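You operate a simulated robot arm through the tools that you are given. There is no shell and no other tool. Be economical: measure what you need, move in short steps, check, and stop when the job is done.

You are at the controls of a simulated robot arm. One attempt, no reset.

JOB
Wind the music box, play it till it runs down, set the lever to stop and wind it again.

It is judged by the outcome, as a careful person would: the job done as asked, and still so three seconds after it is handed in. It fails if anything else is knocked over, pushed out of place, dropped, spilled or broken.

ROBOT AND FRAMES
A 6-joint arm with a two-finger parallel gripper, fixed in place. Base frame: the origin is at the foot of the arm, x ahead of it, y to its left, z up; the work surface is at about z = 80. Readings come in cm, rad, newtons and seconds.
With the tool pointing down near the work surface it reaches from about 26 to 68 cm from the base axis. Its first joint turns from -1.152 to 1.152 rad. Payload 2.9 kg.
Tool frame: the origin (TCP) lies between the finger pads and is the grasp point; the fingertips stand 3 cm ahead of it; z points along the fingers, y is the line along which they close. The gripper opens to 11 cm. The fingers are 2 cm wide and 1 cm thick; the gripper's body (4.8 by 11.2 cm) begins 5.5 cm behind the TCP.
Orientation is told as [roll, pitch, yaw] about the base's x, y, z axes, in that order, counted from this pose: with the fingers straight down and closing along the base's y, the tool's x points along the base's -x, its y along +y and its z along -z.

CONTROLS
- The arm moves only by the tool arm_command. Its argument "motion" is a list of rows, each an object of numbers (a shift or turn left out is 0, a gripper value left out holds the last): "dx", "dy", "dz": the shift along the tool's x, y, z in cm; "ax", "ay", "az": the turn, a rotation vector about the tool's x, y, z in rad. In form: [{"dx": .., "dy": .., "dz": .., "ax": .., "ay": .., "az": ..}, ...]. A call has 1 to 8 rows; each row shifts and turns the commanded pose from where the row before left it, along the tool's axes as they then stand. "gripper" is the opening, from 0 (shut) to 1 (fully open), set as the call begins (left out, the last holds). A row lasts 0.2 s, in which the tool goes at most 5 cm and 0.15 rad; a call with a longer step from one row to the next is refused whole, and so is a gripper value outside its range. A pose out of reach is approached as far as the arm can. The call stops where the force on the tool passes 90 N (or 10 N more than at its start, if that is more) or the arm is blocked; 0.2 s more then pass. The fingers move at their own pace (about 10.8 cm/s each) and stop on an object; they squeeze with about 37 N. The grip force told is the motor's: it shows also when the fingers shut on nothing. Time passes only in rows, and 0.2 s behind the last, so rows that do not move let the fingers close. The reply holds the time, the measured pose of the TCP, the force on the tool along the base axes, the opening and the grip force, in the units named above and with some noise.
- Cameras (640 x 400 px; columns grow to the right, rows downward): "scene" is fixed at [9.66, 46.15, 137.85]; the picture's right is [-0.45, -0.89, 0.00], its down [-0.56, 0.28, -0.78] and it looks along [0.70, -0.35, -0.62] (base axes); focal length 337 px, centre (320, 200). "wrist" rides on the gripper at [7.2, 1.7, -10.3] in the tool frame; the picture's right is [-0.23, 0.97, 0.00], its down [-0.76, -0.18, -0.62] and it looks along [-0.61, -0.14, 0.78] (tool axes); focal length 222 px, centre (320, 200). There is no depth. A picture from a camera that has moved, and an enlarged one, comes with that camera's place and axes in the base frame and with its lens.
- get_image(camera): a new picture of that camera. The clock stands still meanwhile.
- enlarge(camera, box): a new picture of the part [left, top, right, bottom] of that camera's present view, enlarged. The clock stands still meanwhile.
- sign_off(): hands the job in; it is judged then, once.

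Work in short steps. Places have to be worked out from the pictures, the camera data and where the tool is seen: move nearer, look again, correct. Check each grasp and each placing, and mend what went wrong. You have 120 turns and 76 pictures in all, those below and enlarged ones among them. Open the gripper and draw the arm clear of the work before you hand the job in, unless the task says otherwise; then end with one line.

The tools are called after "Call:" as a command line: name --argument value ..., lists and objects as JSON in quotes. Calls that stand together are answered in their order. arm_command: Moves the arm, as the interface text tells. Its arguments: {"type":"object","properties":{"motion":{"type":"array"},"gripper":{"type":"number"}},"required":["motion"]} The other tools are called the same way: get_image (camera) takes a picture; enlarge (camera, box) takes an enlarged picture of a part of a camera's view; sign_off () hands the job in.

At the start:

```text
t: 0.0
tool_pos: [44.66, 18.43, 115.08]
ee_rot: [0.0, -0.001, 0.0]
ft_force: [0.1, 0.2, 1.1]
opening: 11.0
grip_force: 0.1
```

scene: 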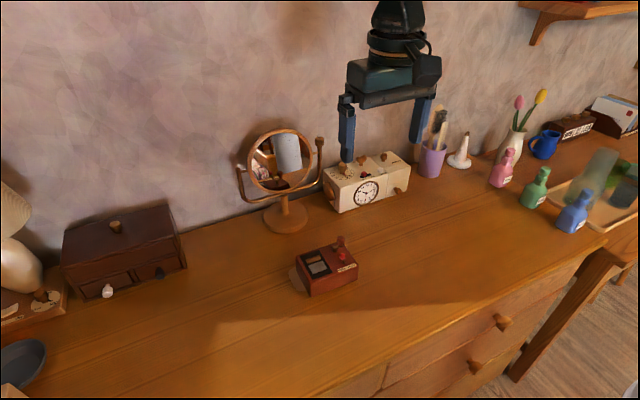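
wrist: 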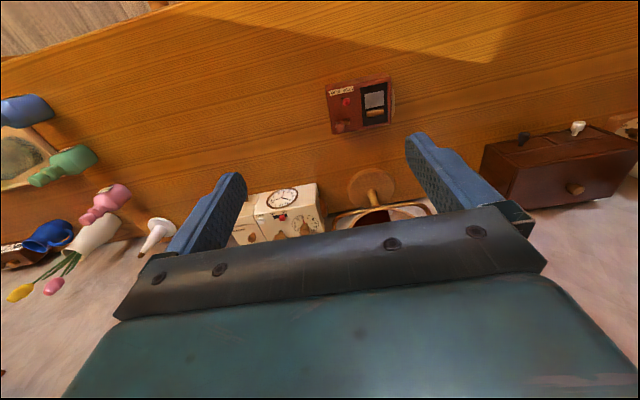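

I'll look closer at the candidates for the music box: the small red box, the clock box, and the dark chest.

Call:
enlarge --camera "scene" --box '[270, 220, 380, 310]'

Call:
enlarge --camera "scene" --box '[310, 130, 430, 220]'

Call:
enlarge --camera "scene" --box '[30, 190, 210, 310]'

Call:
enlarge --camera "wrist" --box '[300, 60, 420, 140]'

```text
4.44 times, centred on (325, 265) of scene
camera zoom: at [9.66, 46.15, 137.85], right [-0.45, -0.89, 0.0], down [-0.56, 0.28, -0.78], along [0.7, -0.35, -0.62], focal length 1497 px, centre (298, -89)
```

zoom: 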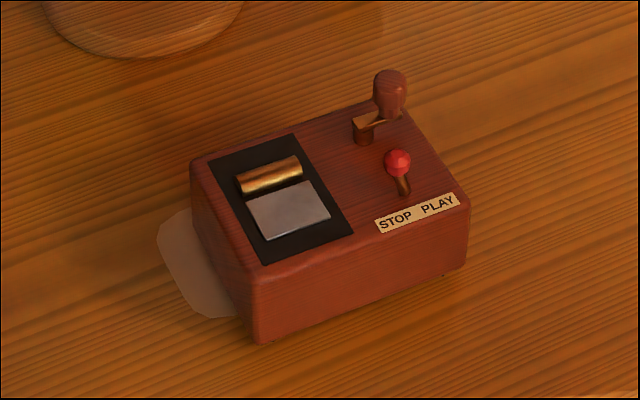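

```text
4.44 times, centred on (370, 175) of scene
camera zoom: at [9.66, 46.15, 137.85], right [-0.45, -0.89, 0.0], down [-0.56, 0.28, -0.78], along [0.7, -0.35, -0.62], focal length 1497 px, centre (98, 311)
```

zoom: 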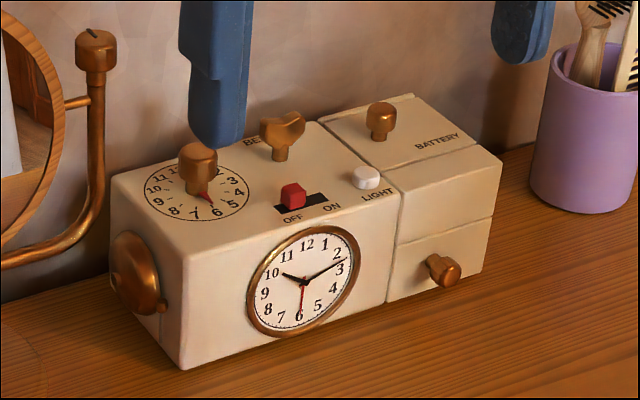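

```text
3.33 times, centred on (120, 250) of scene
camera zoom: at [9.66, 46.15, 137.85], right [-0.45, -0.89, 0.0], down [-0.56, 0.28, -0.78], along [0.7, -0.35, -0.62], focal length 1123 px, centre (987, 33)
```

zoom: 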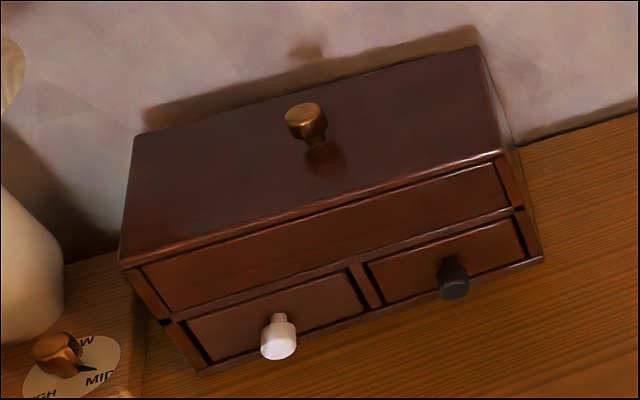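

```text
5.00 times, centred on (360, 100) of wrist
camera zoom: at [37.45, 20.15, 125.4], right [0.23, 0.97, 0.0], down [0.76, -0.18, 0.62], along [0.61, -0.14, -0.78], focal length 1111 px, centre (120, 700)
```

zoom: 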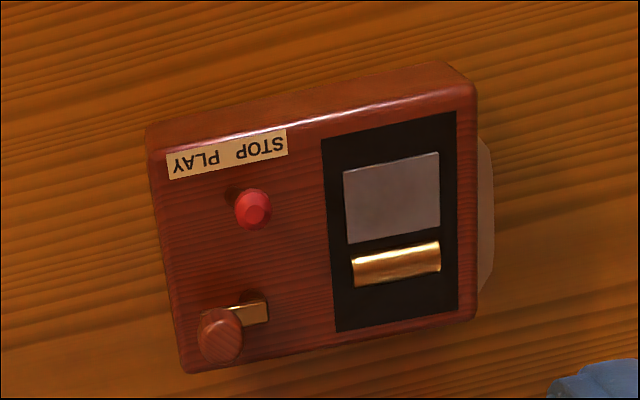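

The small red box is the music box: lever ball at about (48, 22.1, 88), crank knob at about (51.6, 20.5, 88.7), crank axis at about (51.75, 21.8). I'll move above it and look again.

Call:
arm_command --motion '[{"dx": -2, "dy": 0.6, "dz": 4}, {"dx": -2, "dy": 0.6, "dz": 4}, {"dx": -2, "dy": 0.6, "dz": 4}, {"dx": -0.94, "dy": 0.2, "dz": 3}, {}]' --gripper 0.35

Call:
get_image --camera "wrist"

Call:
enlarge --camera "scene" --box '[270, 220, 380, 310]'

```text
t: 1.2
tool_pos: [51.81, 20.45, 100.05]
ee_rot: [0.001, 0.0, 0.001]
ft_force: [0.4, 0.3, -0.7]
opening: 3.85
grip_force: 0.1
```

```text
69 pictures are left
camera wrist: at [44.6, 22.07, 110.31], right [0.23, 0.97, 0.0], down [0.76, -0.18, 0.62], along [0.61, -0.14, -0.78], focal length 222 px, centre (320, 200)
```

wrist: 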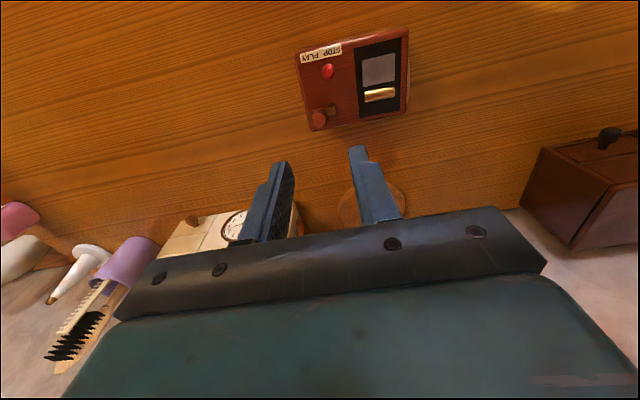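

```text
4.44 times, centred on (325, 265) of scene
camera zoom: at [9.67, 46.15, 137.85], right [-0.45, -0.89, 0.0], down [-0.56, 0.28, -0.78], along [0.7, -0.35, -0.62], focal length 1497 px, centre (298, -89)
```

zoom: 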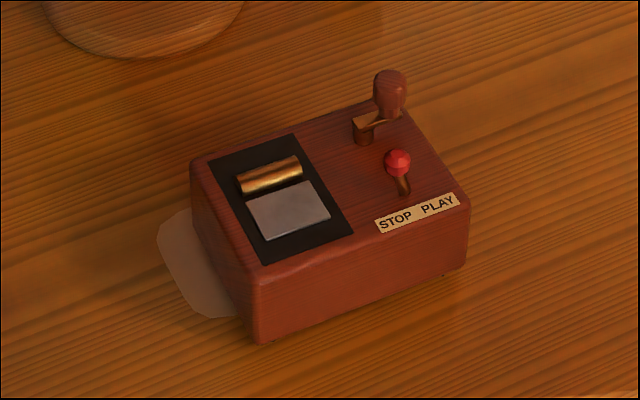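

The lever has not changed. I'll enlarge the wrist view to refine the knob and axis positions.

Call:
enlarge --camera "wrist" --box '[290, 20, 420, 140]'

```text
3.33 times, centred on (355, 80) of wrist
camera zoom: at [44.6, 22.07, 110.31], right [0.23, 0.97, 0.0], down [0.76, -0.18, 0.62], along [0.61, -0.14, -0.78], focal length 740 px, centre (203, 600)
```

zoom: 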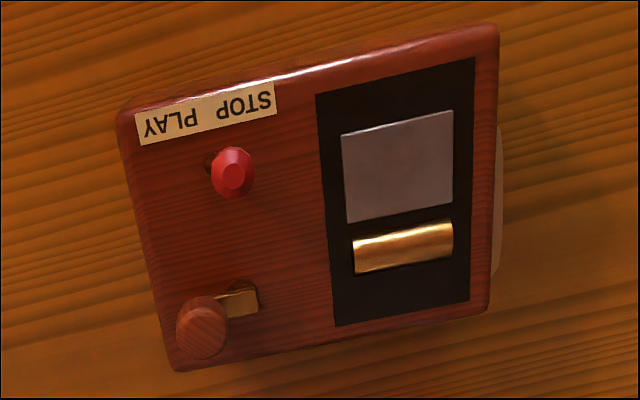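

The estimates agree: knob at about (51.55, 20.5), axis at about (51.85, 21.85), radius about 1.4 cm. I'll lower the fingers around the knob with the tips just above the crank arm (TCP z ≈ 90.4).

Call:
arm_command --motion '[{"dx": 0.26, "dy": 0.05, "dz": 3}, {"dz": 3}, {"dz": 2.5}, {"dz": 1.15}, {}]'

Call:
enlarge --camera "scene" --box '[270, 190, 400, 300]'

Call:
enlarge --camera "wrist" --box '[220, 60, 420, 220]'

```text
t: 2.4
tool_pos: [51.4, 20.59, 90.48]
ee_rot: [-0.001, -0.001, -0.002]
ft_force: [-0.2, 1.0, -0.6]
opening: 3.87
grip_force: 0.1
```

```text
3.64 times, centred on (335, 245) of scene
camera zoom: at [9.66, 46.15, 137.85], right [-0.45, -0.89, 0.0], down [-0.56, 0.28, -0.78], along [0.7, -0.35, -0.62], focal length 1225 px, centre (266, 36)
```

zoom: 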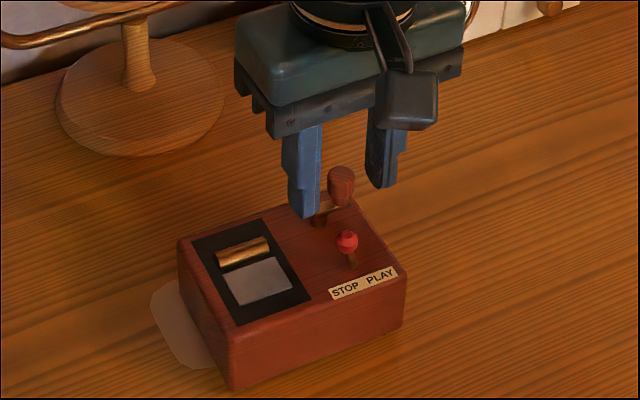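

```text
2.50 times, centred on (320, 140) of wrist
camera zoom: at [44.08, 22.27, 100.71], right [0.23, 0.97, 0.0], down [0.76, -0.18, 0.62], along [0.61, -0.14, -0.78], focal length 555 px, centre (320, 350)
```

zoom: 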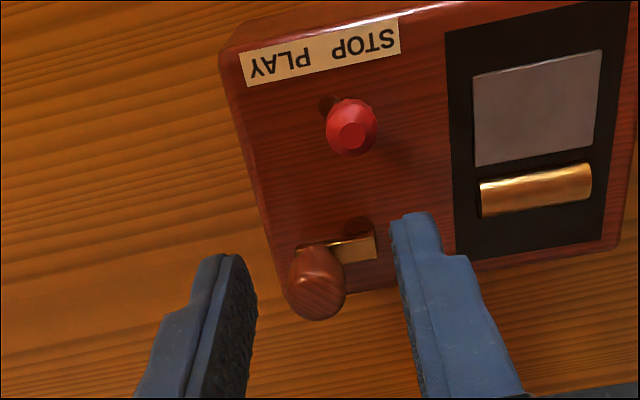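

The knob sits between the fingers, at about (51.6, 20.5). I'll make a small correction and close.

Call:
arm_command --motion '[{"dx": -0.18, "dy": -0.09, "dz": 0.2}, {}, {}, {}]' --gripper 0

Call:
enlarge --camera "wrist" --box '[220, 60, 420, 220]'

Call:
enlarge --camera "scene" --box '[270, 190, 400, 300]'

```text
t: 3.4
tool_pos: [51.58, 20.43, 90.34]
ee_rot: [-0.001, 0.0, 0.0]
ft_force: [-7.2, -7.1, 20.2]
opening: 1.48
grip_force: 37.1
```

```text
2.50 times, centred on (320, 140) of wrist
camera zoom: at [44.21, 22.11, 100.62], right [0.23, 0.97, 0.0], down [0.76, -0.18, 0.62], along [0.61, -0.14, -0.78], focal length 555 px, centre (320, 350)
```

zoom: 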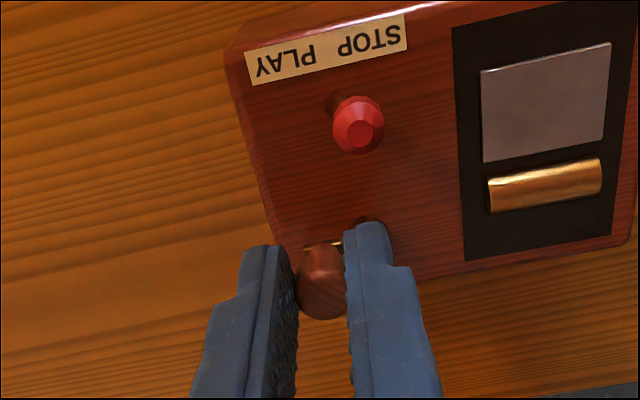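

```text
3.64 times, centred on (335, 245) of scene
camera zoom: at [9.62, 46.12, 137.86], right [-0.45, -0.89, 0.0], down [-0.56, 0.28, -0.78], along [0.7, -0.35, -0.62], focal length 1225 px, centre (266, 36)
```

zoom: 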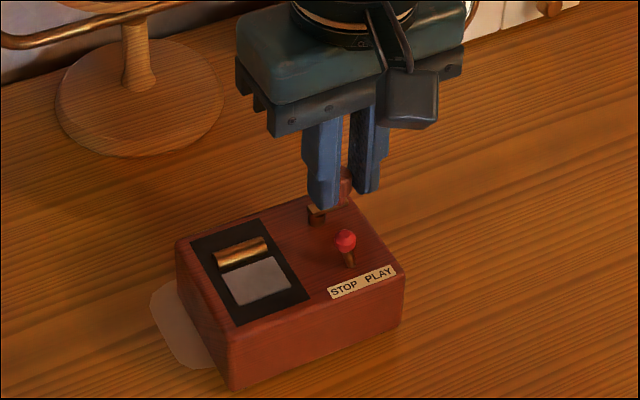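

The knob is gripped (opening 1.48). I'll test clockwise winding with two 15° steps and watch the forces.

Call:
arm_command --motion '[{"dx": 0.36, "dy": 0.12}, {"dx": 0.32, "dy": 0.2}, {}]'

Call:
enlarge --camera "wrist" --box '[220, 60, 420, 220]'

```text
t: 4.2
tool_pos: [50.96, 20.78, 90.27]
ee_rot: [0.002, -0.005, 0.0]
ft_force: [7.3, -2.0, 8.8]
opening: 1.52
grip_force: 37.3
```

```text
2.50 times, centred on (320, 140) of wrist
camera zoom: at [43.65, 22.47, 100.53], right [0.23, 0.97, 0.0], down [0.76, -0.18, 0.63], along [0.61, -0.14, -0.78], focal length 555 px, centre (320, 350)
```

zoom: 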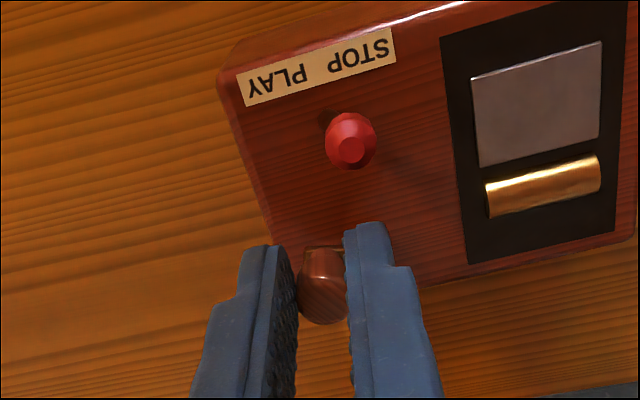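

The box stayed put and the knob moved with only a few newtons, so winding clockwise works. I'll carry on around the circle.

Call:
arm_command --motion '[{"dx": 0.245, "dy": 0.278}, {"dx": 0.166, "dy": 0.332}, {"dx": 0.074, "dy": 0.363}, {"dx": -0.023, "dy": 0.37}, {}]'

Call:
enlarge --camera "wrist" --box '[220, 60, 420, 220]'

Call:
enlarge --camera "scene" --box '[270, 190, 400, 300]'

```text
t: 5.4
tool_pos: [50.25, 21.91, 90.26]
ee_rot: [-0.001, 0.002, -0.001]
ft_force: [-2.7, -8.4, 11.0]
opening: 1.52
grip_force: 36.8
```

```text
2.50 times, centred on (320, 140) of wrist
camera zoom: at [43.07, 23.7, 100.54], right [0.23, 0.97, 0.0], down [0.76, -0.18, 0.62], along [0.61, -0.14, -0.78], focal length 555 px, centre (320, 350)
```

zoom: 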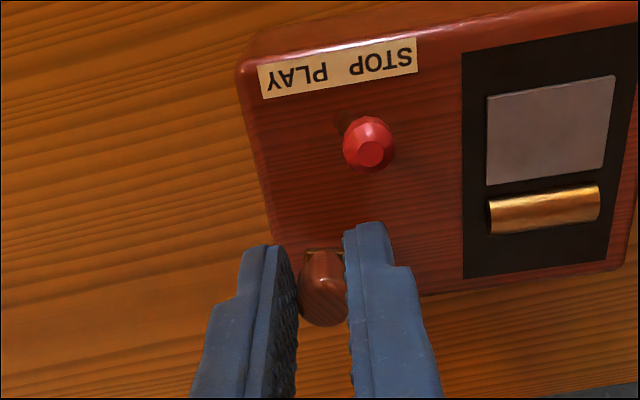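

```text
3.64 times, centred on (335, 245) of scene
camera zoom: at [9.64, 46.13, 137.86], right [-0.45, -0.89, 0.0], down [-0.56, 0.28, -0.78], along [0.7, -0.35, -0.62], focal length 1225 px, centre (266, 36)
```

zoom: 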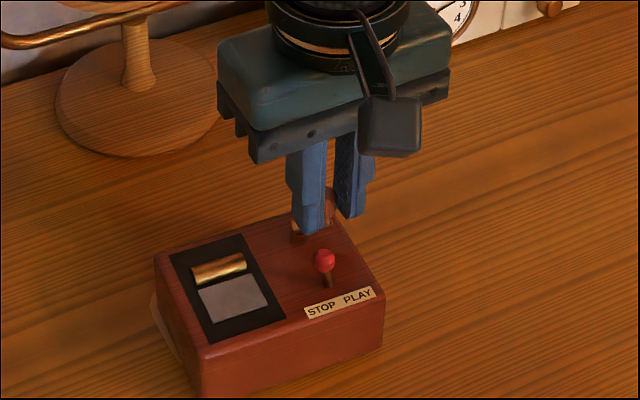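

The scene view shows the box itself was dragged by about 1 cm: gripping tightly without turning the wrist locks the knob. I'll release, rise and assess the state.

Call:
arm_command --motion '[{}, {}]' --gripper 0.35

Call:
arm_command --motion '[{"dz": -3}, {"dz": -4}, {"dz": -3}, {}]'

Call:
enlarge --camera "scene" --box '[270, 220, 380, 310]'

Call:
enlarge --camera "wrist" --box '[290, 20, 420, 140]'

```text
t: 6.0
tool_pos: [50.32, 22.03, 90.14]
ee_rot: [0.001, 0.0, 0.0]
ft_force: [-0.2, 0.1, 0.2]
opening: 3.84
grip_force: 0.1
```

```text
t: 7.0
tool_pos: [50.46, 22.12, 100.36]
ee_rot: [0.0, -0.001, 0.001]
ft_force: [-0.8, -0.5, -0.4]
opening: 3.84
grip_force: 0.0
```

```text
4.44 times, centred on (325, 265) of scene
camera zoom: at [9.66, 46.15, 137.85], right [-0.45, -0.89, 0.0], down [-0.56, 0.28, -0.78], along [0.7, -0.35, -0.62], focal length 1497 px, centre (298, -89)
```

zoom: 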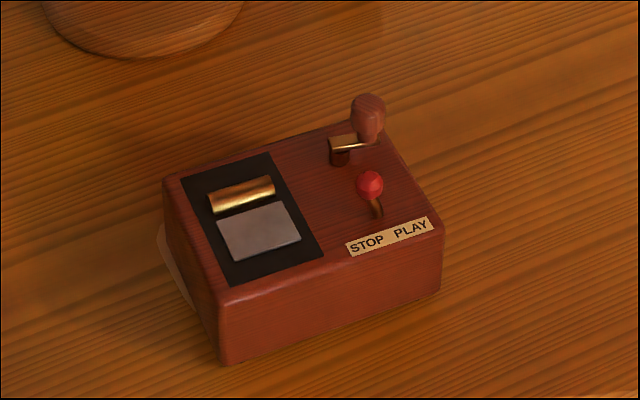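

```text
3.33 times, centred on (355, 80) of wrist
camera zoom: at [43.22, 23.87, 110.58], right [0.23, 0.97, 0.0], down [0.76, -0.18, 0.62], along [0.61, -0.14, -0.78], focal length 740 px, centre (203, 600)
```

zoom: 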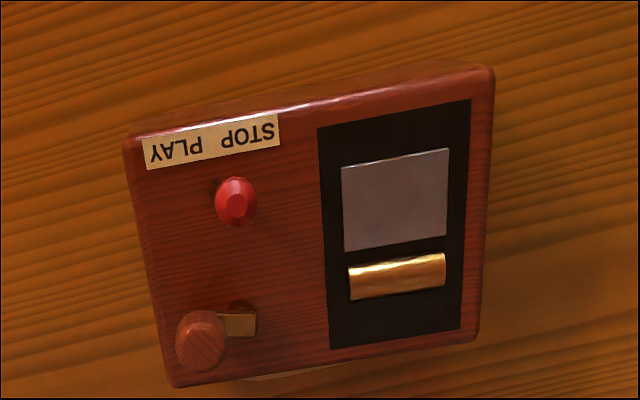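

The box shifted about (-0.85, +1.55) cm; I'll put it back later. A better method is to centre the tool over the crank axis (about 51.0, 23.4), nest the knob in a loose gap between the fingers and turn the wrist like a key.

Call:
arm_command --motion '[{"dx": -0.54, "dy": 1.28}, {"az": -0.15}, {"az": -0.15}, {"az": -0.15}, {"az": -0.15}, {"az": -0.15}, {"az": -0.15}, {"az": -0.15}]' --gripper 0.17

Call:
arm_command --motion '[{"az": -0.15}, {"az": -0.15}, {"az": -0.03}, {}]'

Call:
get_image --camera "wrist"

Call:
enlarge --camera "scene" --box '[250, 140, 410, 310]'

```text
t: 8.8
tool_pos: [51.07, 23.28, 100.43]
ee_rot: [0.001, 0.001, 1.052]
ft_force: [0.5, 0.5, 0.6]
opening: 1.87
grip_force: 0.0
```

```text
t: 9.8
tool_pos: [50.95, 23.32, 100.25]
ee_rot: [-0.001, 0.001, 1.381]
ft_force: [0.4, -0.4, -0.6]
opening: 1.84
grip_force: 0.1
```

```text
57 pictures are left
camera wrist: at [47.86, 16.56, 110.52], right [-0.91, 0.41, 0.0], down [0.32, 0.71, 0.62], along [0.25, 0.57, -0.78], focal length 222 px, centre (320, 200)
```

wrist: 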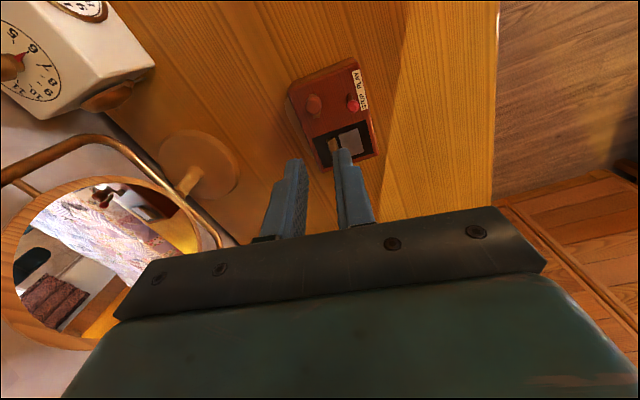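

```text
2.35 times, centred on (330, 225) of scene
camera zoom: at [9.66, 46.15, 137.85], right [-0.45, -0.89, 0.0], down [-0.56, 0.28, -0.78], along [0.7, -0.35, -0.62], focal length 792 px, centre (296, 141)
```

zoom: 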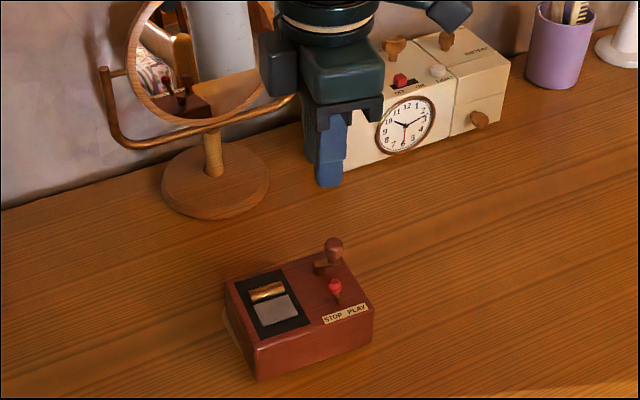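

The knob lines up with the gap between the fingers. I'll shift 0.5 cm toward it, so the flat pads push it, and descend.

Call:
arm_command --motion '[{"dx": 0.5, "dy": -0.03, "dz": 3}, {"dz": 3}, {"dz": 2.5}, {"dz": 1.3}, {}]'

Call:
enlarge --camera "wrist" --box '[240, 60, 420, 200]'

```text
t: 11.0
tool_pos: [51.32, 22.87, 91.73]
ee_rot: [-0.018, -0.01, 1.377]
ft_force: [-15.6, -15.9, 76.5]
opening: 1.39
grip_force: 0.0
```

```text
2.86 times, centred on (330, 130) of wrist
camera zoom: at [47.94, 16.14, 101.75], right [-0.91, 0.41, -0.01], down [0.31, 0.71, 0.63], along [0.27, 0.57, -0.77], focal length 635 px, centre (291, 400)
```

zoom: 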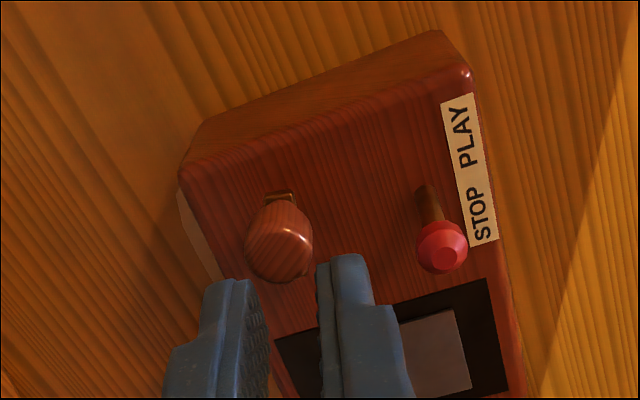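

A finger landed on the knob's shoulder (76 N). I'll back up, open wider and re-measure.

Call:
arm_command --motion '[{"dz": -2}, {"dz": -2}, {}]' --gripper 0.27

Call:
enlarge --camera "wrist" --box '[240, 60, 420, 200]'

Call:
enlarge --camera "scene" --box '[270, 220, 380, 310]'

```text
t: 11.8
tool_pos: [51.0, 22.88, 94.5]
ee_rot: [0.0, 0.0, 1.381]
ft_force: [0.6, 1.1, 0.0]
opening: 2.96
grip_force: 0.1
```

```text
2.86 times, centred on (330, 130) of wrist
camera zoom: at [47.83, 16.25, 104.79], right [-0.91, 0.41, 0.0], down [0.32, 0.71, 0.62], along [0.25, 0.57, -0.78], focal length 635 px, centre (291, 400)
```

zoom: 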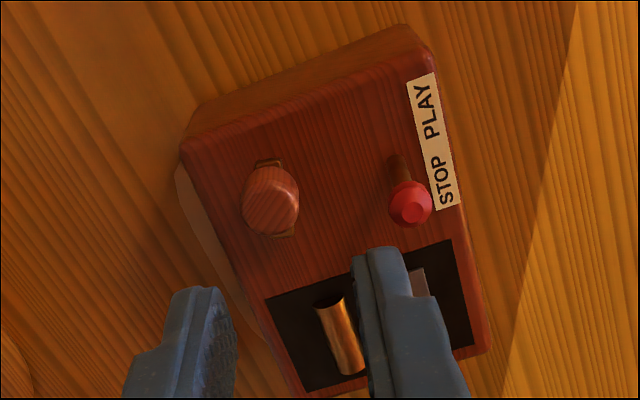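

```text
4.44 times, centred on (325, 265) of scene
camera zoom: at [9.66, 46.15, 137.85], right [-0.45, -0.89, 0.0], down [-0.56, 0.28, -0.78], along [0.7, -0.35, -0.62], focal length 1497 px, centre (298, -89)
```

zoom: 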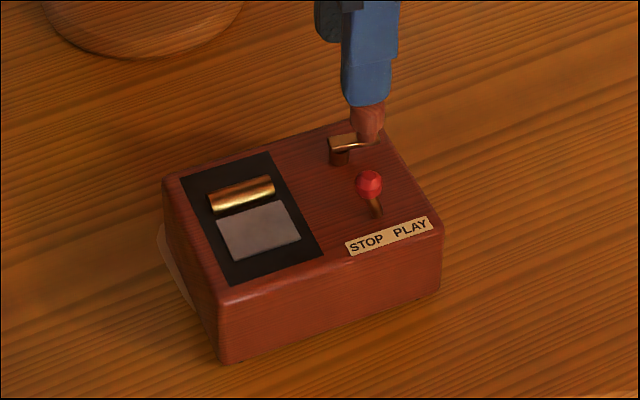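

The box is unmoved; the knob is at about (50.9, 21.97, 88.0), slightly to the tool's -y side. I'll correct for that, descend with the fingers wider, then narrow the gap.

Call:
arm_command --motion '[{"dy": -0.12, "dz": 1.5}, {"dz": 1.5}, {"dz": 1.2}, {}]'

Call:
enlarge --camera "wrist" --box '[240, 60, 420, 200]'

```text
t: 12.8
tool_pos: [51.05, 22.88, 90.29]
ee_rot: [0.001, 0.0, 1.38]
ft_force: [0.5, 0.4, -0.6]
opening: 2.99
grip_force: 0.1
```

```text
2.86 times, centred on (330, 130) of wrist
camera zoom: at [47.99, 16.09, 100.63], right [-0.91, 0.41, 0.0], down [0.32, 0.71, 0.62], along [0.25, 0.57, -0.78], focal length 635 px, centre (291, 400)
```

zoom: 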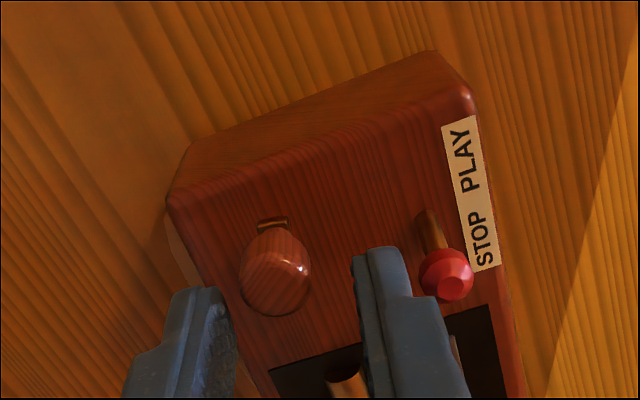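

The knob is about 0.15 cm to the tool's -y side. I'll centre on it, push forward slightly and narrow the gap around it.

Call:
arm_command --motion '[{"dx": 0.2, "dy": -0.15}, {}, {}]' --gripper 0.17

Call:
enlarge --camera "wrist" --box '[240, 60, 420, 200]'

```text
t: 13.6
tool_pos: [51.21, 22.68, 90.3]
ee_rot: [0.002, 0.0, 1.379]
ft_force: [-0.3, 0.1, 0.0]
opening: 1.85
grip_force: 0.0
```

```text
2.86 times, centred on (330, 130) of wrist
camera zoom: at [48.1, 15.88, 100.59], right [-0.91, 0.41, 0.0], down [0.32, 0.71, 0.62], along [0.25, 0.57, -0.78], focal length 635 px, centre (291, 400)
```

zoom: 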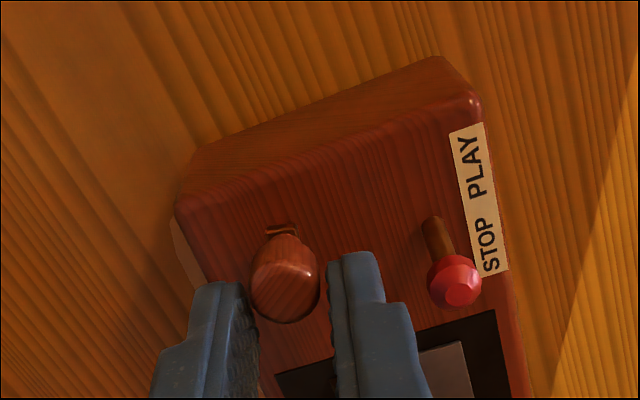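

The knob is nested between the pads with no contact force. I'll test clockwise: three small turns about the hub.

Call:
arm_command --motion '[{"dx": 0.02, "dy": 0.104, "az": 0.15}, {"dx": 0.02, "dy": 0.104, "az": 0.15}, {"dx": 0.02, "dy": 0.104, "az": 0.15}, {"dx": 0.02, "dy": 0.104, "az": 0.15}]'

Call:
enlarge --camera "scene" --box '[270, 220, 380, 310]'

Call:
enlarge --camera "wrist" --box '[240, 60, 420, 200]'

```text
t: 14.6
tool_pos: [50.8, 22.7, 90.31]
ee_rot: [0.001, 0.001, 0.779]
ft_force: [1.2, -0.8, 0.3]
opening: 1.96
grip_force: 0.8
```

```text
4.44 times, centred on (325, 265) of scene
camera zoom: at [9.67, 46.15, 137.85], right [-0.45, -0.89, 0.0], down [-0.56, 0.28, -0.78], along [0.7, -0.35, -0.62], focal length 1497 px, centre (298, -89)
```

zoom: 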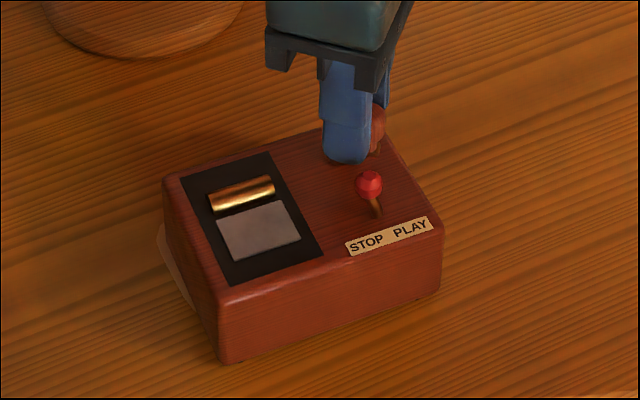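

```text
2.86 times, centred on (330, 130) of wrist
camera zoom: at [44.38, 18.87, 100.53], right [-0.52, 0.85, 0.0], down [0.67, 0.41, 0.62], along [0.53, 0.32, -0.78], focal length 635 px, centre (291, 400)
```

zoom: 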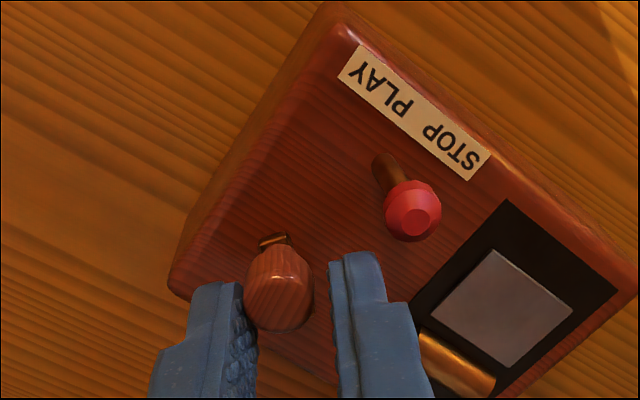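

The box stayed still and the crank turned with about 1 N, so clockwise works this way. I'll continue.

Call:
arm_command --motion '[{"dx": 0.02, "dy": 0.104, "az": 0.15}, {"dx": 0.02, "dy": 0.104, "az": 0.15}, {"dx": 0.02, "dy": 0.104, "az": 0.15}, {"dx": 0.02, "dy": 0.104, "az": 0.15}, {"dx": 0.02, "dy": 0.104, "az": 0.15}, {"dx": 0.02, "dy": 0.104, "az": 0.15}, {"dx": 0.02, "dy": 0.104, "az": 0.15}, {"dx": 0.02, "dy": 0.104, "az": 0.15}]'

Call:
enlarge --camera "scene" --box '[270, 220, 380, 310]'

Call:
enlarge --camera "wrist" --box '[240, 60, 420, 200]'

```text
t: 16.4
tool_pos: [50.42, 23.27, 90.33]
ee_rot: [0.0, 0.0, -0.422]
ft_force: [-0.7, -1.9, -0.9]
opening: 1.96
grip_force: 0.6
```

```text
4.44 times, centred on (325, 265) of scene
camera zoom: at [9.66, 46.15, 137.85], right [-0.45, -0.89, 0.0], down [-0.56, 0.28, -0.78], along [0.7, -0.35, -0.62], focal length 1497 px, centre (298, -89)
```

zoom: 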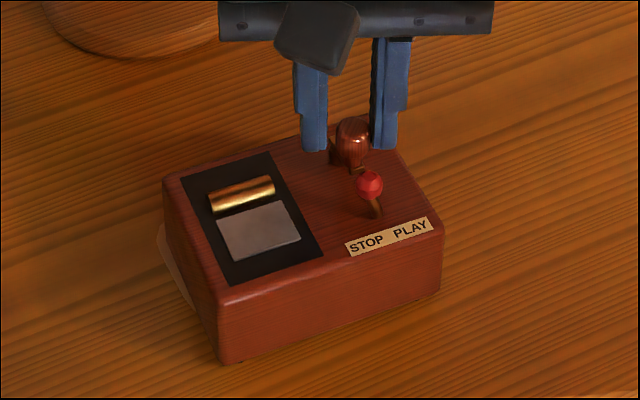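

```text
2.86 times, centred on (330, 130) of wrist
camera zoom: at [44.46, 27.87, 100.59], right [0.61, 0.79, 0.0], down [0.62, -0.47, 0.62], along [0.49, -0.38, -0.78], focal length 635 px, centre (291, 400)
```

zoom: 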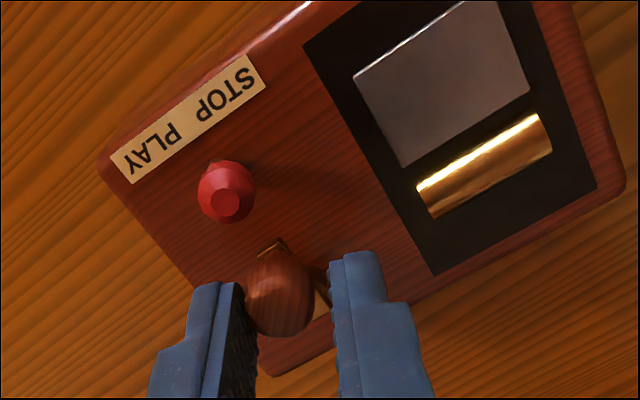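

It works well; the box hasn't moved. I'll carry on clockwise for two more calls.

Call:
arm_command --motion '[{"dx": 0.02, "dy": 0.104, "az": 0.15}, {"dx": 0.02, "dy": 0.104, "az": 0.15}, {"dx": 0.02, "dy": 0.104, "az": 0.15}, {"dx": 0.02, "dy": 0.104, "az": 0.15}, {"dx": 0.02, "dy": 0.104, "az": 0.15}, {"dx": 0.02, "dy": 0.104, "az": 0.15}, {"dx": 0.02, "dy": 0.104, "az": 0.15}, {"dx": 0.02, "dy": 0.104, "az": 0.15}]'

Call:
enlarge --camera "wrist" --box '[240, 60, 420, 200]'

```text
t: 18.2
tool_pos: [51.02, 23.89, 90.27]
ee_rot: [-0.002, 0.001, -1.621]
ft_force: [-2.5, 0.9, 0.5]
opening: 2.01
grip_force: 1.6
```

```text
2.86 times, centred on (330, 130) of wrist
camera zoom: at [52.97, 31.08, 100.53], right [0.96, -0.28, 0.0], down [-0.22, -0.75, 0.62], along [-0.17, -0.6, -0.78], focal length 635 px, centre (291, 400)
```

zoom: 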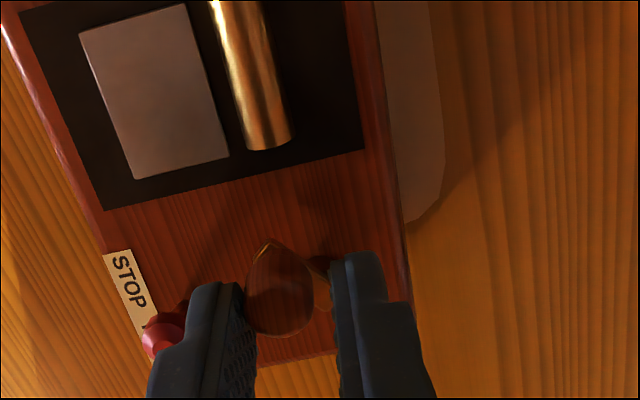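

The finger clears the lever ball (about 1.2 cm by calculation). Continuing.

Call:
arm_command --motion '[{"dx": 0.02, "dy": 0.104, "az": 0.15}, {"dx": 0.02, "dy": 0.104, "az": 0.15}, {"dx": 0.02, "dy": 0.104, "az": 0.15}, {"dx": 0.02, "dy": 0.104, "az": 0.15}, {"dx": 0.02, "dy": 0.104, "az": 0.15}, {"dx": 0.02, "dy": 0.104, "az": 0.15}, {"dx": 0.02, "dy": 0.104, "az": 0.15}, {"dx": 0.02, "dy": 0.104, "az": 0.15}]'

Call:
enlarge --camera "wrist" --box '[240, 60, 420, 200]'

Call:
enlarge --camera "scene" --box '[270, 220, 380, 310]'

```text
t: 20.0
tool_pos: [55.01, 19.07, 91.26]
ee_rot: [0.047, -0.011, -2.723]
ft_force: [0.5, -0.8, -0.6]
opening: 1.95
grip_force: 0.5
out of reach, approached as far as the arm can: row 7, 8
```

```text
2.86 times, centred on (330, 130) of wrist
camera zoom: at [62.16, 21.08, 101.43], right [0.19, -0.98, 0.05], down [-0.77, -0.12, 0.62], along [-0.6, -0.15, -0.78], focal length 635 px, centre (291, 400)
```

zoom: 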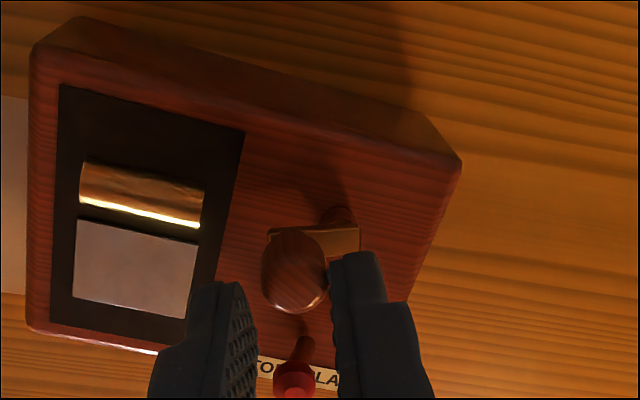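

```text
4.44 times, centred on (325, 265) of scene
camera zoom: at [9.66, 46.15, 137.85], right [-0.45, -0.9, 0.0], down [-0.56, 0.28, -0.78], along [0.7, -0.35, -0.62], focal length 1497 px, centre (298, -89)
```

zoom: 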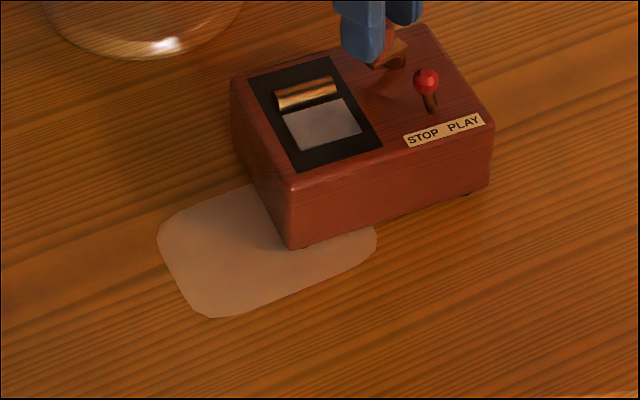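

At yaw ≈ -2.7 the wrist hit its limit and the hand lurched, carrying the box some 5 cm. The pale patch marks the box's proper place. I'll open, lift clear, then unwind the wrist.

Call:
arm_command --motion '[{}, {}]' --gripper 0.38

Call:
arm_command --motion '[{"dz": -3}, {"dz": -4}, {}]'

Call:
get_image --camera "scene"

```text
t: 20.6
tool_pos: [54.95, 19.3, 91.19]
ee_rot: [0.045, -0.011, -2.719]
ft_force: [0.2, -0.6, -0.7]
opening: 4.17
grip_force: 0.1
```

```text
t: 21.4
tool_pos: [55.01, 19.32, 98.1]
ee_rot: [0.046, -0.01, -2.718]
ft_force: [0.1, 0.4, 0.2]
opening: 4.17
grip_force: 0.0
```

```text
43 pictures are left
```

scene: 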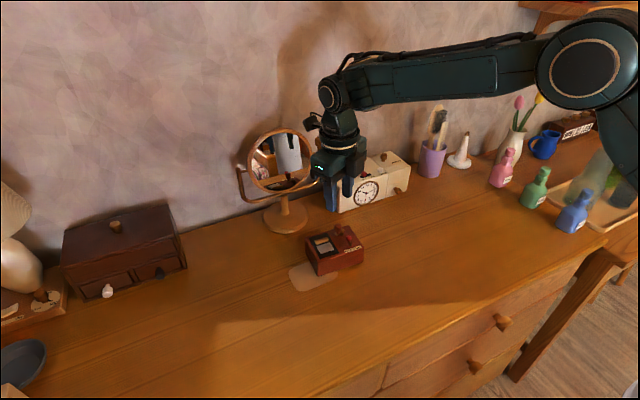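

Lifted clear. I'm turning the wrist back to yaw 0.

Call:
arm_command --motion '[{"az": -0.15}, {"az": -0.15}, {"az": -0.15}, {"az": -0.15}, {"az": -0.15}, {"az": -0.15}, {"az": -0.15}, {"az": -0.15}]'

Call:
arm_command --motion '[{"az": -0.15}, {"az": -0.15}, {"az": -0.15}, {"az": -0.15}, {"az": -0.15}, {"az": -0.15}, {"az": -0.15}, {"az": -0.15}]'

Call:
arm_command --motion '[{"az": -0.15}, {"az": -0.15}, {"az": -0.12}, {}]'

Call:
enlarge --camera "wrist" --box '[220, 20, 420, 140]'

Call:
enlarge --camera "scene" --box '[270, 210, 390, 310]'

```text
t: 23.2
tool_pos: [54.95, 19.56, 98.24]
ee_rot: [0.007, -0.047, -1.517]
ft_force: [0.2, -0.1, 0.5]
opening: 4.2
grip_force: 0.1
```

```text
t: 25.0
tool_pos: [54.85, 19.39, 98.02]
ee_rot: [-0.039, -0.023, -0.316]
ft_force: [-1.1, 0.1, 0.2]
opening: 4.2
grip_force: 0.0
```

```text
t: 26.0
tool_pos: [54.95, 19.47, 98.16]
ee_rot: [-0.047, -0.005, 0.102]
ft_force: [-0.1, -0.7, -0.1]
opening: 4.17
grip_force: 0.1
```

```text
3.20 times, centred on (320, 80) of wrist
camera zoom: at [47.37, 20.96, 108.3], right [0.13, 0.99, -0.04], down [0.77, -0.07, 0.63], along [0.63, -0.12, -0.77], focal length 711 px, centre (320, 584)
```

zoom: 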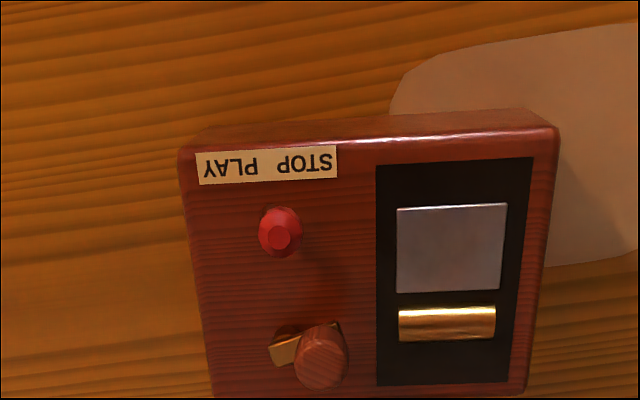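

```text
4.00 times, centred on (330, 260) of scene
camera zoom: at [9.66, 46.15, 137.85], right [-0.45, -0.89, 0.0], down [-0.56, 0.28, -0.78], along [0.7, -0.35, -0.62], focal length 1347 px, centre (280, -40)
```

zoom: 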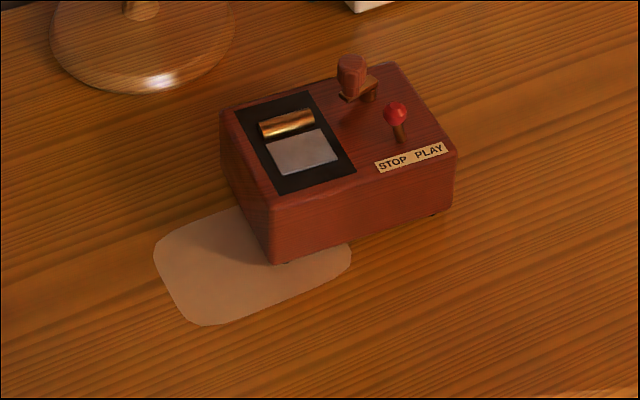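

The commanded pose has settled with a slight tilt, which I'll fix. The box is about 6.9 cm deep, so I can grip it across its sides, centred near (54.5, 20.0), and slide it back by about (-3.85, +3.75).

Call:
arm_command --motion '[{"ax": -0.047}, {"az": -0.15}, {"az": -0.15}, {"az": -0.15}, {"az": -0.15}, {"az": -0.15}, {"az": -0.15}, {"az": -0.15}]' --gripper 1.0

Call:
arm_command --motion '[{"az": -0.15}, {"az": -0.15}, {"az": -0.02}, {}]'

Call:
get_image --camera "wrist"

```text
t: 27.8
tool_pos: [54.93, 19.61, 98.23]
ee_rot: [-0.003, -0.004, 1.151]
ft_force: [-1.2, 0.4, 0.8]
opening: 11.02
grip_force: 0.0
```

```text
t: 28.8
tool_pos: [55.03, 19.53, 98.14]
ee_rot: [-0.006, -0.003, 1.469]
ft_force: [0.6, 0.3, -0.1]
opening: 11.01
grip_force: 0.0
```

```text
40 pictures are left
camera wrist: at [52.39, 12.5, 108.39], right [-0.95, 0.32, 0.0], down [0.25, 0.74, 0.63], along [0.21, 0.59, -0.78], focal length 222 px, centre (320, 200)
```

wrist: 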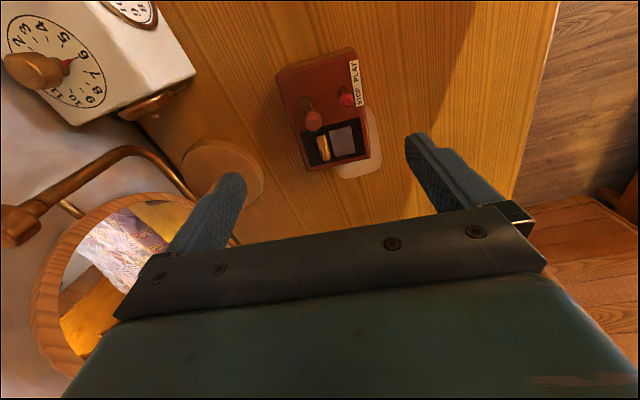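

The box lies between the open fingers, with the mirror and clock well clear. I'll descend astride it.

Call:
arm_command --motion '[{"dx": -0.14, "dy": 0.6, "dz": 3}, {"dz": 3}, {"dz": 3}, {}]'

Call:
get_image --camera "wrist"

Call:
get_image --camera "scene"

```text
t: 29.8
tool_pos: [54.54, 19.67, 89.23]
ee_rot: [-0.004, 0.0, 1.469]
ft_force: [-0.1, -0.1, -0.1]
opening: 11.02
grip_force: 0.1
```

```text
39 pictures are left
camera wrist: at [51.97, 12.77, 99.46], right [-0.95, 0.32, 0.0], down [0.25, 0.74, 0.63], along [0.21, 0.59, -0.78], focal length 222 px, centre (320, 200)
```

wrist: 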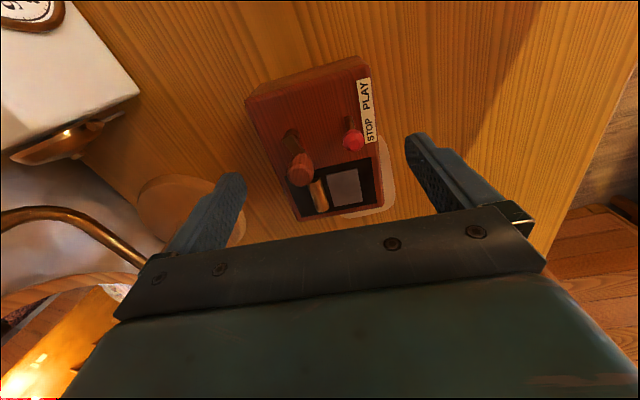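

```text
38 pictures are left
```

scene: 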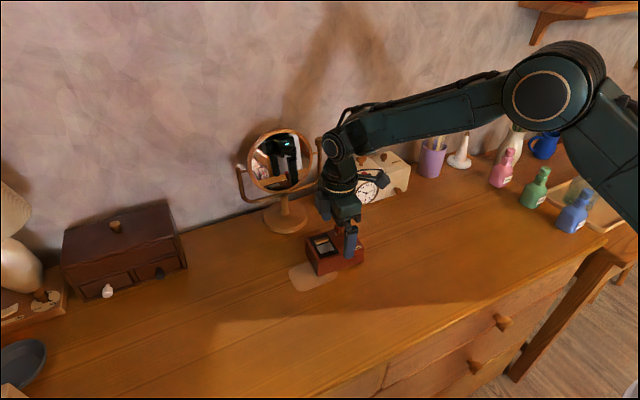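

Alignment looks good. I'll go down to TCP 85.5 and close on the box's sides.

Call:
arm_command --motion '[{"dz": 2}, {"dz": 1.7}, {}]'

Call:
arm_command --motion '[{}, {}, {}]' --gripper 0.5

```text
t: 30.6
tool_pos: [54.39, 19.78, 85.5]
ee_rot: [-0.005, -0.002, 1.472]
ft_force: [-0.5, 0.9, 1.2]
opening: 11.01
grip_force: 0.1
```

```text
t: 31.4
tool_pos: [54.44, 19.78, 85.62]
ee_rot: [-0.003, -0.003, 1.47]
ft_force: [-3.1, 0.1, 0.5]
opening: 8.02
grip_force: 37.1
```

The box is gripped (8.0 cm wide). I'll slide it back to its patch.

Call:
arm_command --motion '[{"dx": -0.56, "dy": 0.7}, {"dx": -0.56, "dy": 0.7}, {"dx": -0.56, "dy": 0.7}, {"dx": -0.56, "dy": 0.7}, {"dx": -0.55, "dy": 0.7}, {"dx": -0.55, "dy": 0.7}, {"az": -0.04}, {}]'

Call:
enlarge --camera "scene" --box '[270, 220, 380, 310]'

```text
t: 33.2
tool_pos: [50.47, 23.53, 85.51]
ee_rot: [-0.004, -0.003, 1.512]
ft_force: [-3.9, 0.7, 10.4]
opening: 8.03
grip_force: 37.0
```

```text
4.44 times, centred on (325, 265) of scene
camera zoom: at [9.64, 46.15, 137.85], right [-0.45, -0.89, 0.0], down [-0.56, 0.28, -0.78], along [0.7, -0.35, -0.62], focal length 1497 px, centre (298, -89)
```

zoom: 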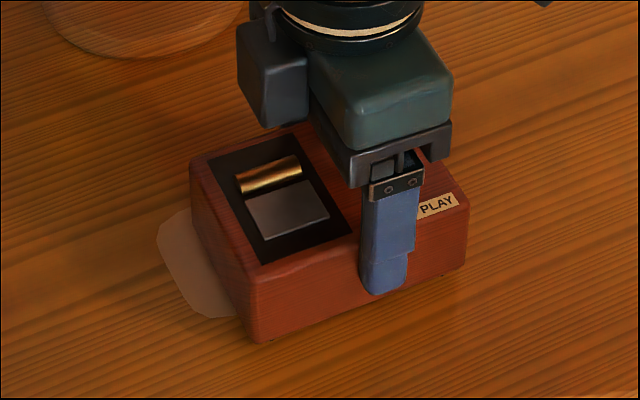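

The box is back exactly as in the first picture. I'll release and lift.

Call:
arm_command --motion '[{}, {}]' --gripper 1.0

Call:
arm_command --motion '[{"dz": -4}, {"dz": -4}, {"dz": -2}, {}]'

Call:
enlarge --camera "wrist" --box '[240, 20, 420, 180]'

Call:
enlarge --camera "scene" --box '[270, 220, 380, 310]'

```text
t: 33.8
tool_pos: [50.45, 23.54, 85.51]
ee_rot: [-0.004, -0.002, 1.51]
ft_force: [-0.5, 0.6, 0.1]
opening: 11.01
grip_force: 0.1
```

```text
t: 34.8
tool_pos: [50.65, 23.39, 95.43]
ee_rot: [-0.006, -0.003, 1.51]
ft_force: [0.3, 0.2, 0.2]
opening: 11.04
grip_force: 0.0
```

```text
2.50 times, centred on (330, 100) of wrist
camera zoom: at [48.36, 16.38, 105.69], right [-0.96, 0.29, 0.0], down [0.22, 0.75, 0.62], along [0.18, 0.6, -0.78], focal length 555 px, centre (295, 450)
```

zoom: 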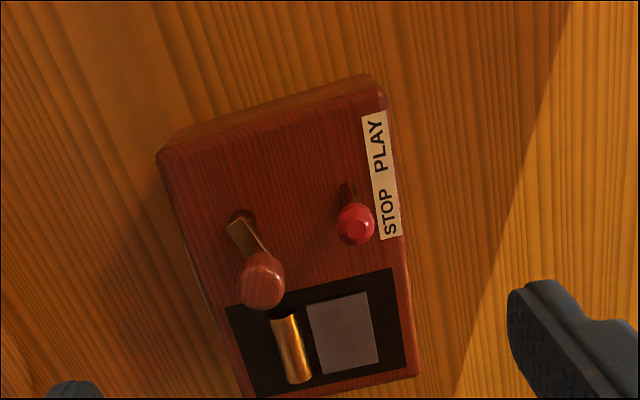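

```text
4.44 times, centred on (325, 265) of scene
camera zoom: at [9.66, 46.15, 137.85], right [-0.45, -0.89, 0.0], down [-0.56, 0.28, -0.78], along [0.7, -0.35, -0.62], focal length 1497 px, centre (298, -89)
```

zoom: 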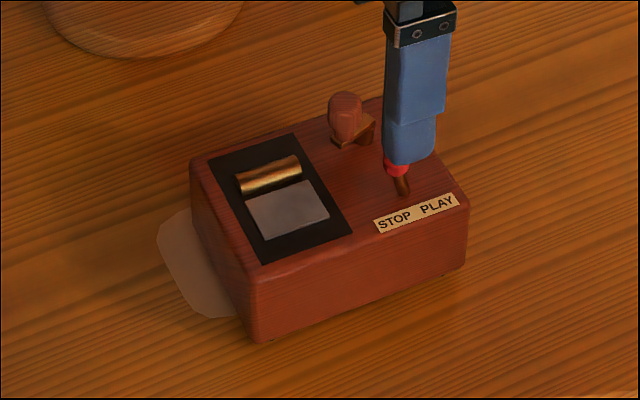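

Knob is at (51.5, 22.83) and the hub at about (51.6, 21.6); about 190° is wound so far. I'll put the knob on the tool's other side (-x), which leaves a long clockwise stroke within the wrist limits.

Call:
arm_command --motion '[{"dx": 1.14, "dy": -0.97}, {"az": -0.15}, {}]' --gripper 0.27

Call:
enlarge --camera "scene" --box '[270, 190, 400, 300]'

Call:
enlarge --camera "wrist" --box '[240, 60, 420, 200]'

```text
t: 35.6
tool_pos: [51.5, 22.18, 95.37]
ee_rot: [-0.006, -0.001, 1.66]
ft_force: [-0.4, -0.6, -0.6]
opening: 2.98
grip_force: 0.1
```

```text
3.64 times, centred on (335, 245) of scene
camera zoom: at [9.67, 46.15, 137.85], right [-0.45, -0.89, 0.0], down [-0.56, 0.28, -0.78], along [0.7, -0.35, -0.62], focal length 1225 px, centre (266, 36)
```

zoom: 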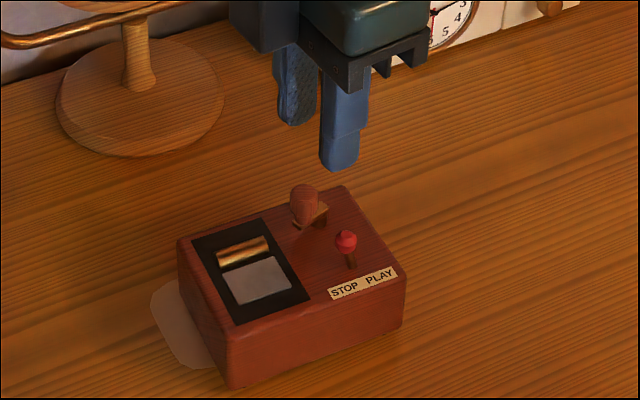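

```text
2.86 times, centred on (330, 130) of wrist
camera zoom: at [50.28, 14.91, 105.58], right [-0.99, 0.14, 0.0], down [0.11, 0.77, 0.62], along [0.09, 0.62, -0.78], focal length 635 px, centre (291, 400)
```

zoom: 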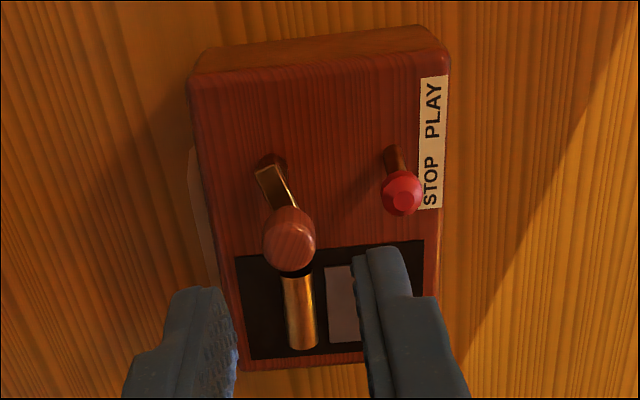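

The knob is centred in the gap and the hub is at tool (0.69, -0.14). I'll descend and narrow the gap.

Call:
arm_command --motion '[{"dz": 2}, {"dz": 2}, {"dz": 1}, {}]'

Call:
arm_command --motion '[{}, {}]' --gripper 0.17

Call:
enlarge --camera "wrist" --box '[240, 60, 420, 200]'

```text
t: 36.6
tool_pos: [51.46, 22.3, 90.31]
ee_rot: [-0.007, 0.001, 1.66]
ft_force: [-0.2, 0.1, -0.6]
opening: 2.99
grip_force: 0.1
```

```text
t: 37.2
tool_pos: [51.56, 22.17, 90.36]
ee_rot: [-0.006, -0.001, 1.66]
ft_force: [1.2, 0.2, -1.8]
opening: 1.91
grip_force: 0.1
```

```text
2.86 times, centred on (330, 130) of wrist
camera zoom: at [50.34, 14.92, 100.63], right [-0.99, 0.14, 0.0], down [0.11, 0.77, 0.62], along [0.09, 0.62, -0.78], focal length 635 px, centre (291, 400)
```

zoom: 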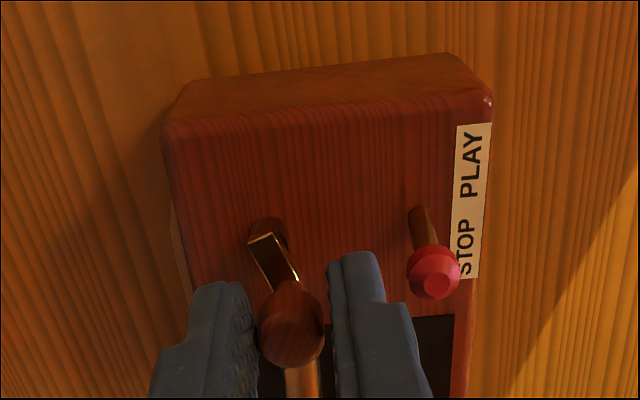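

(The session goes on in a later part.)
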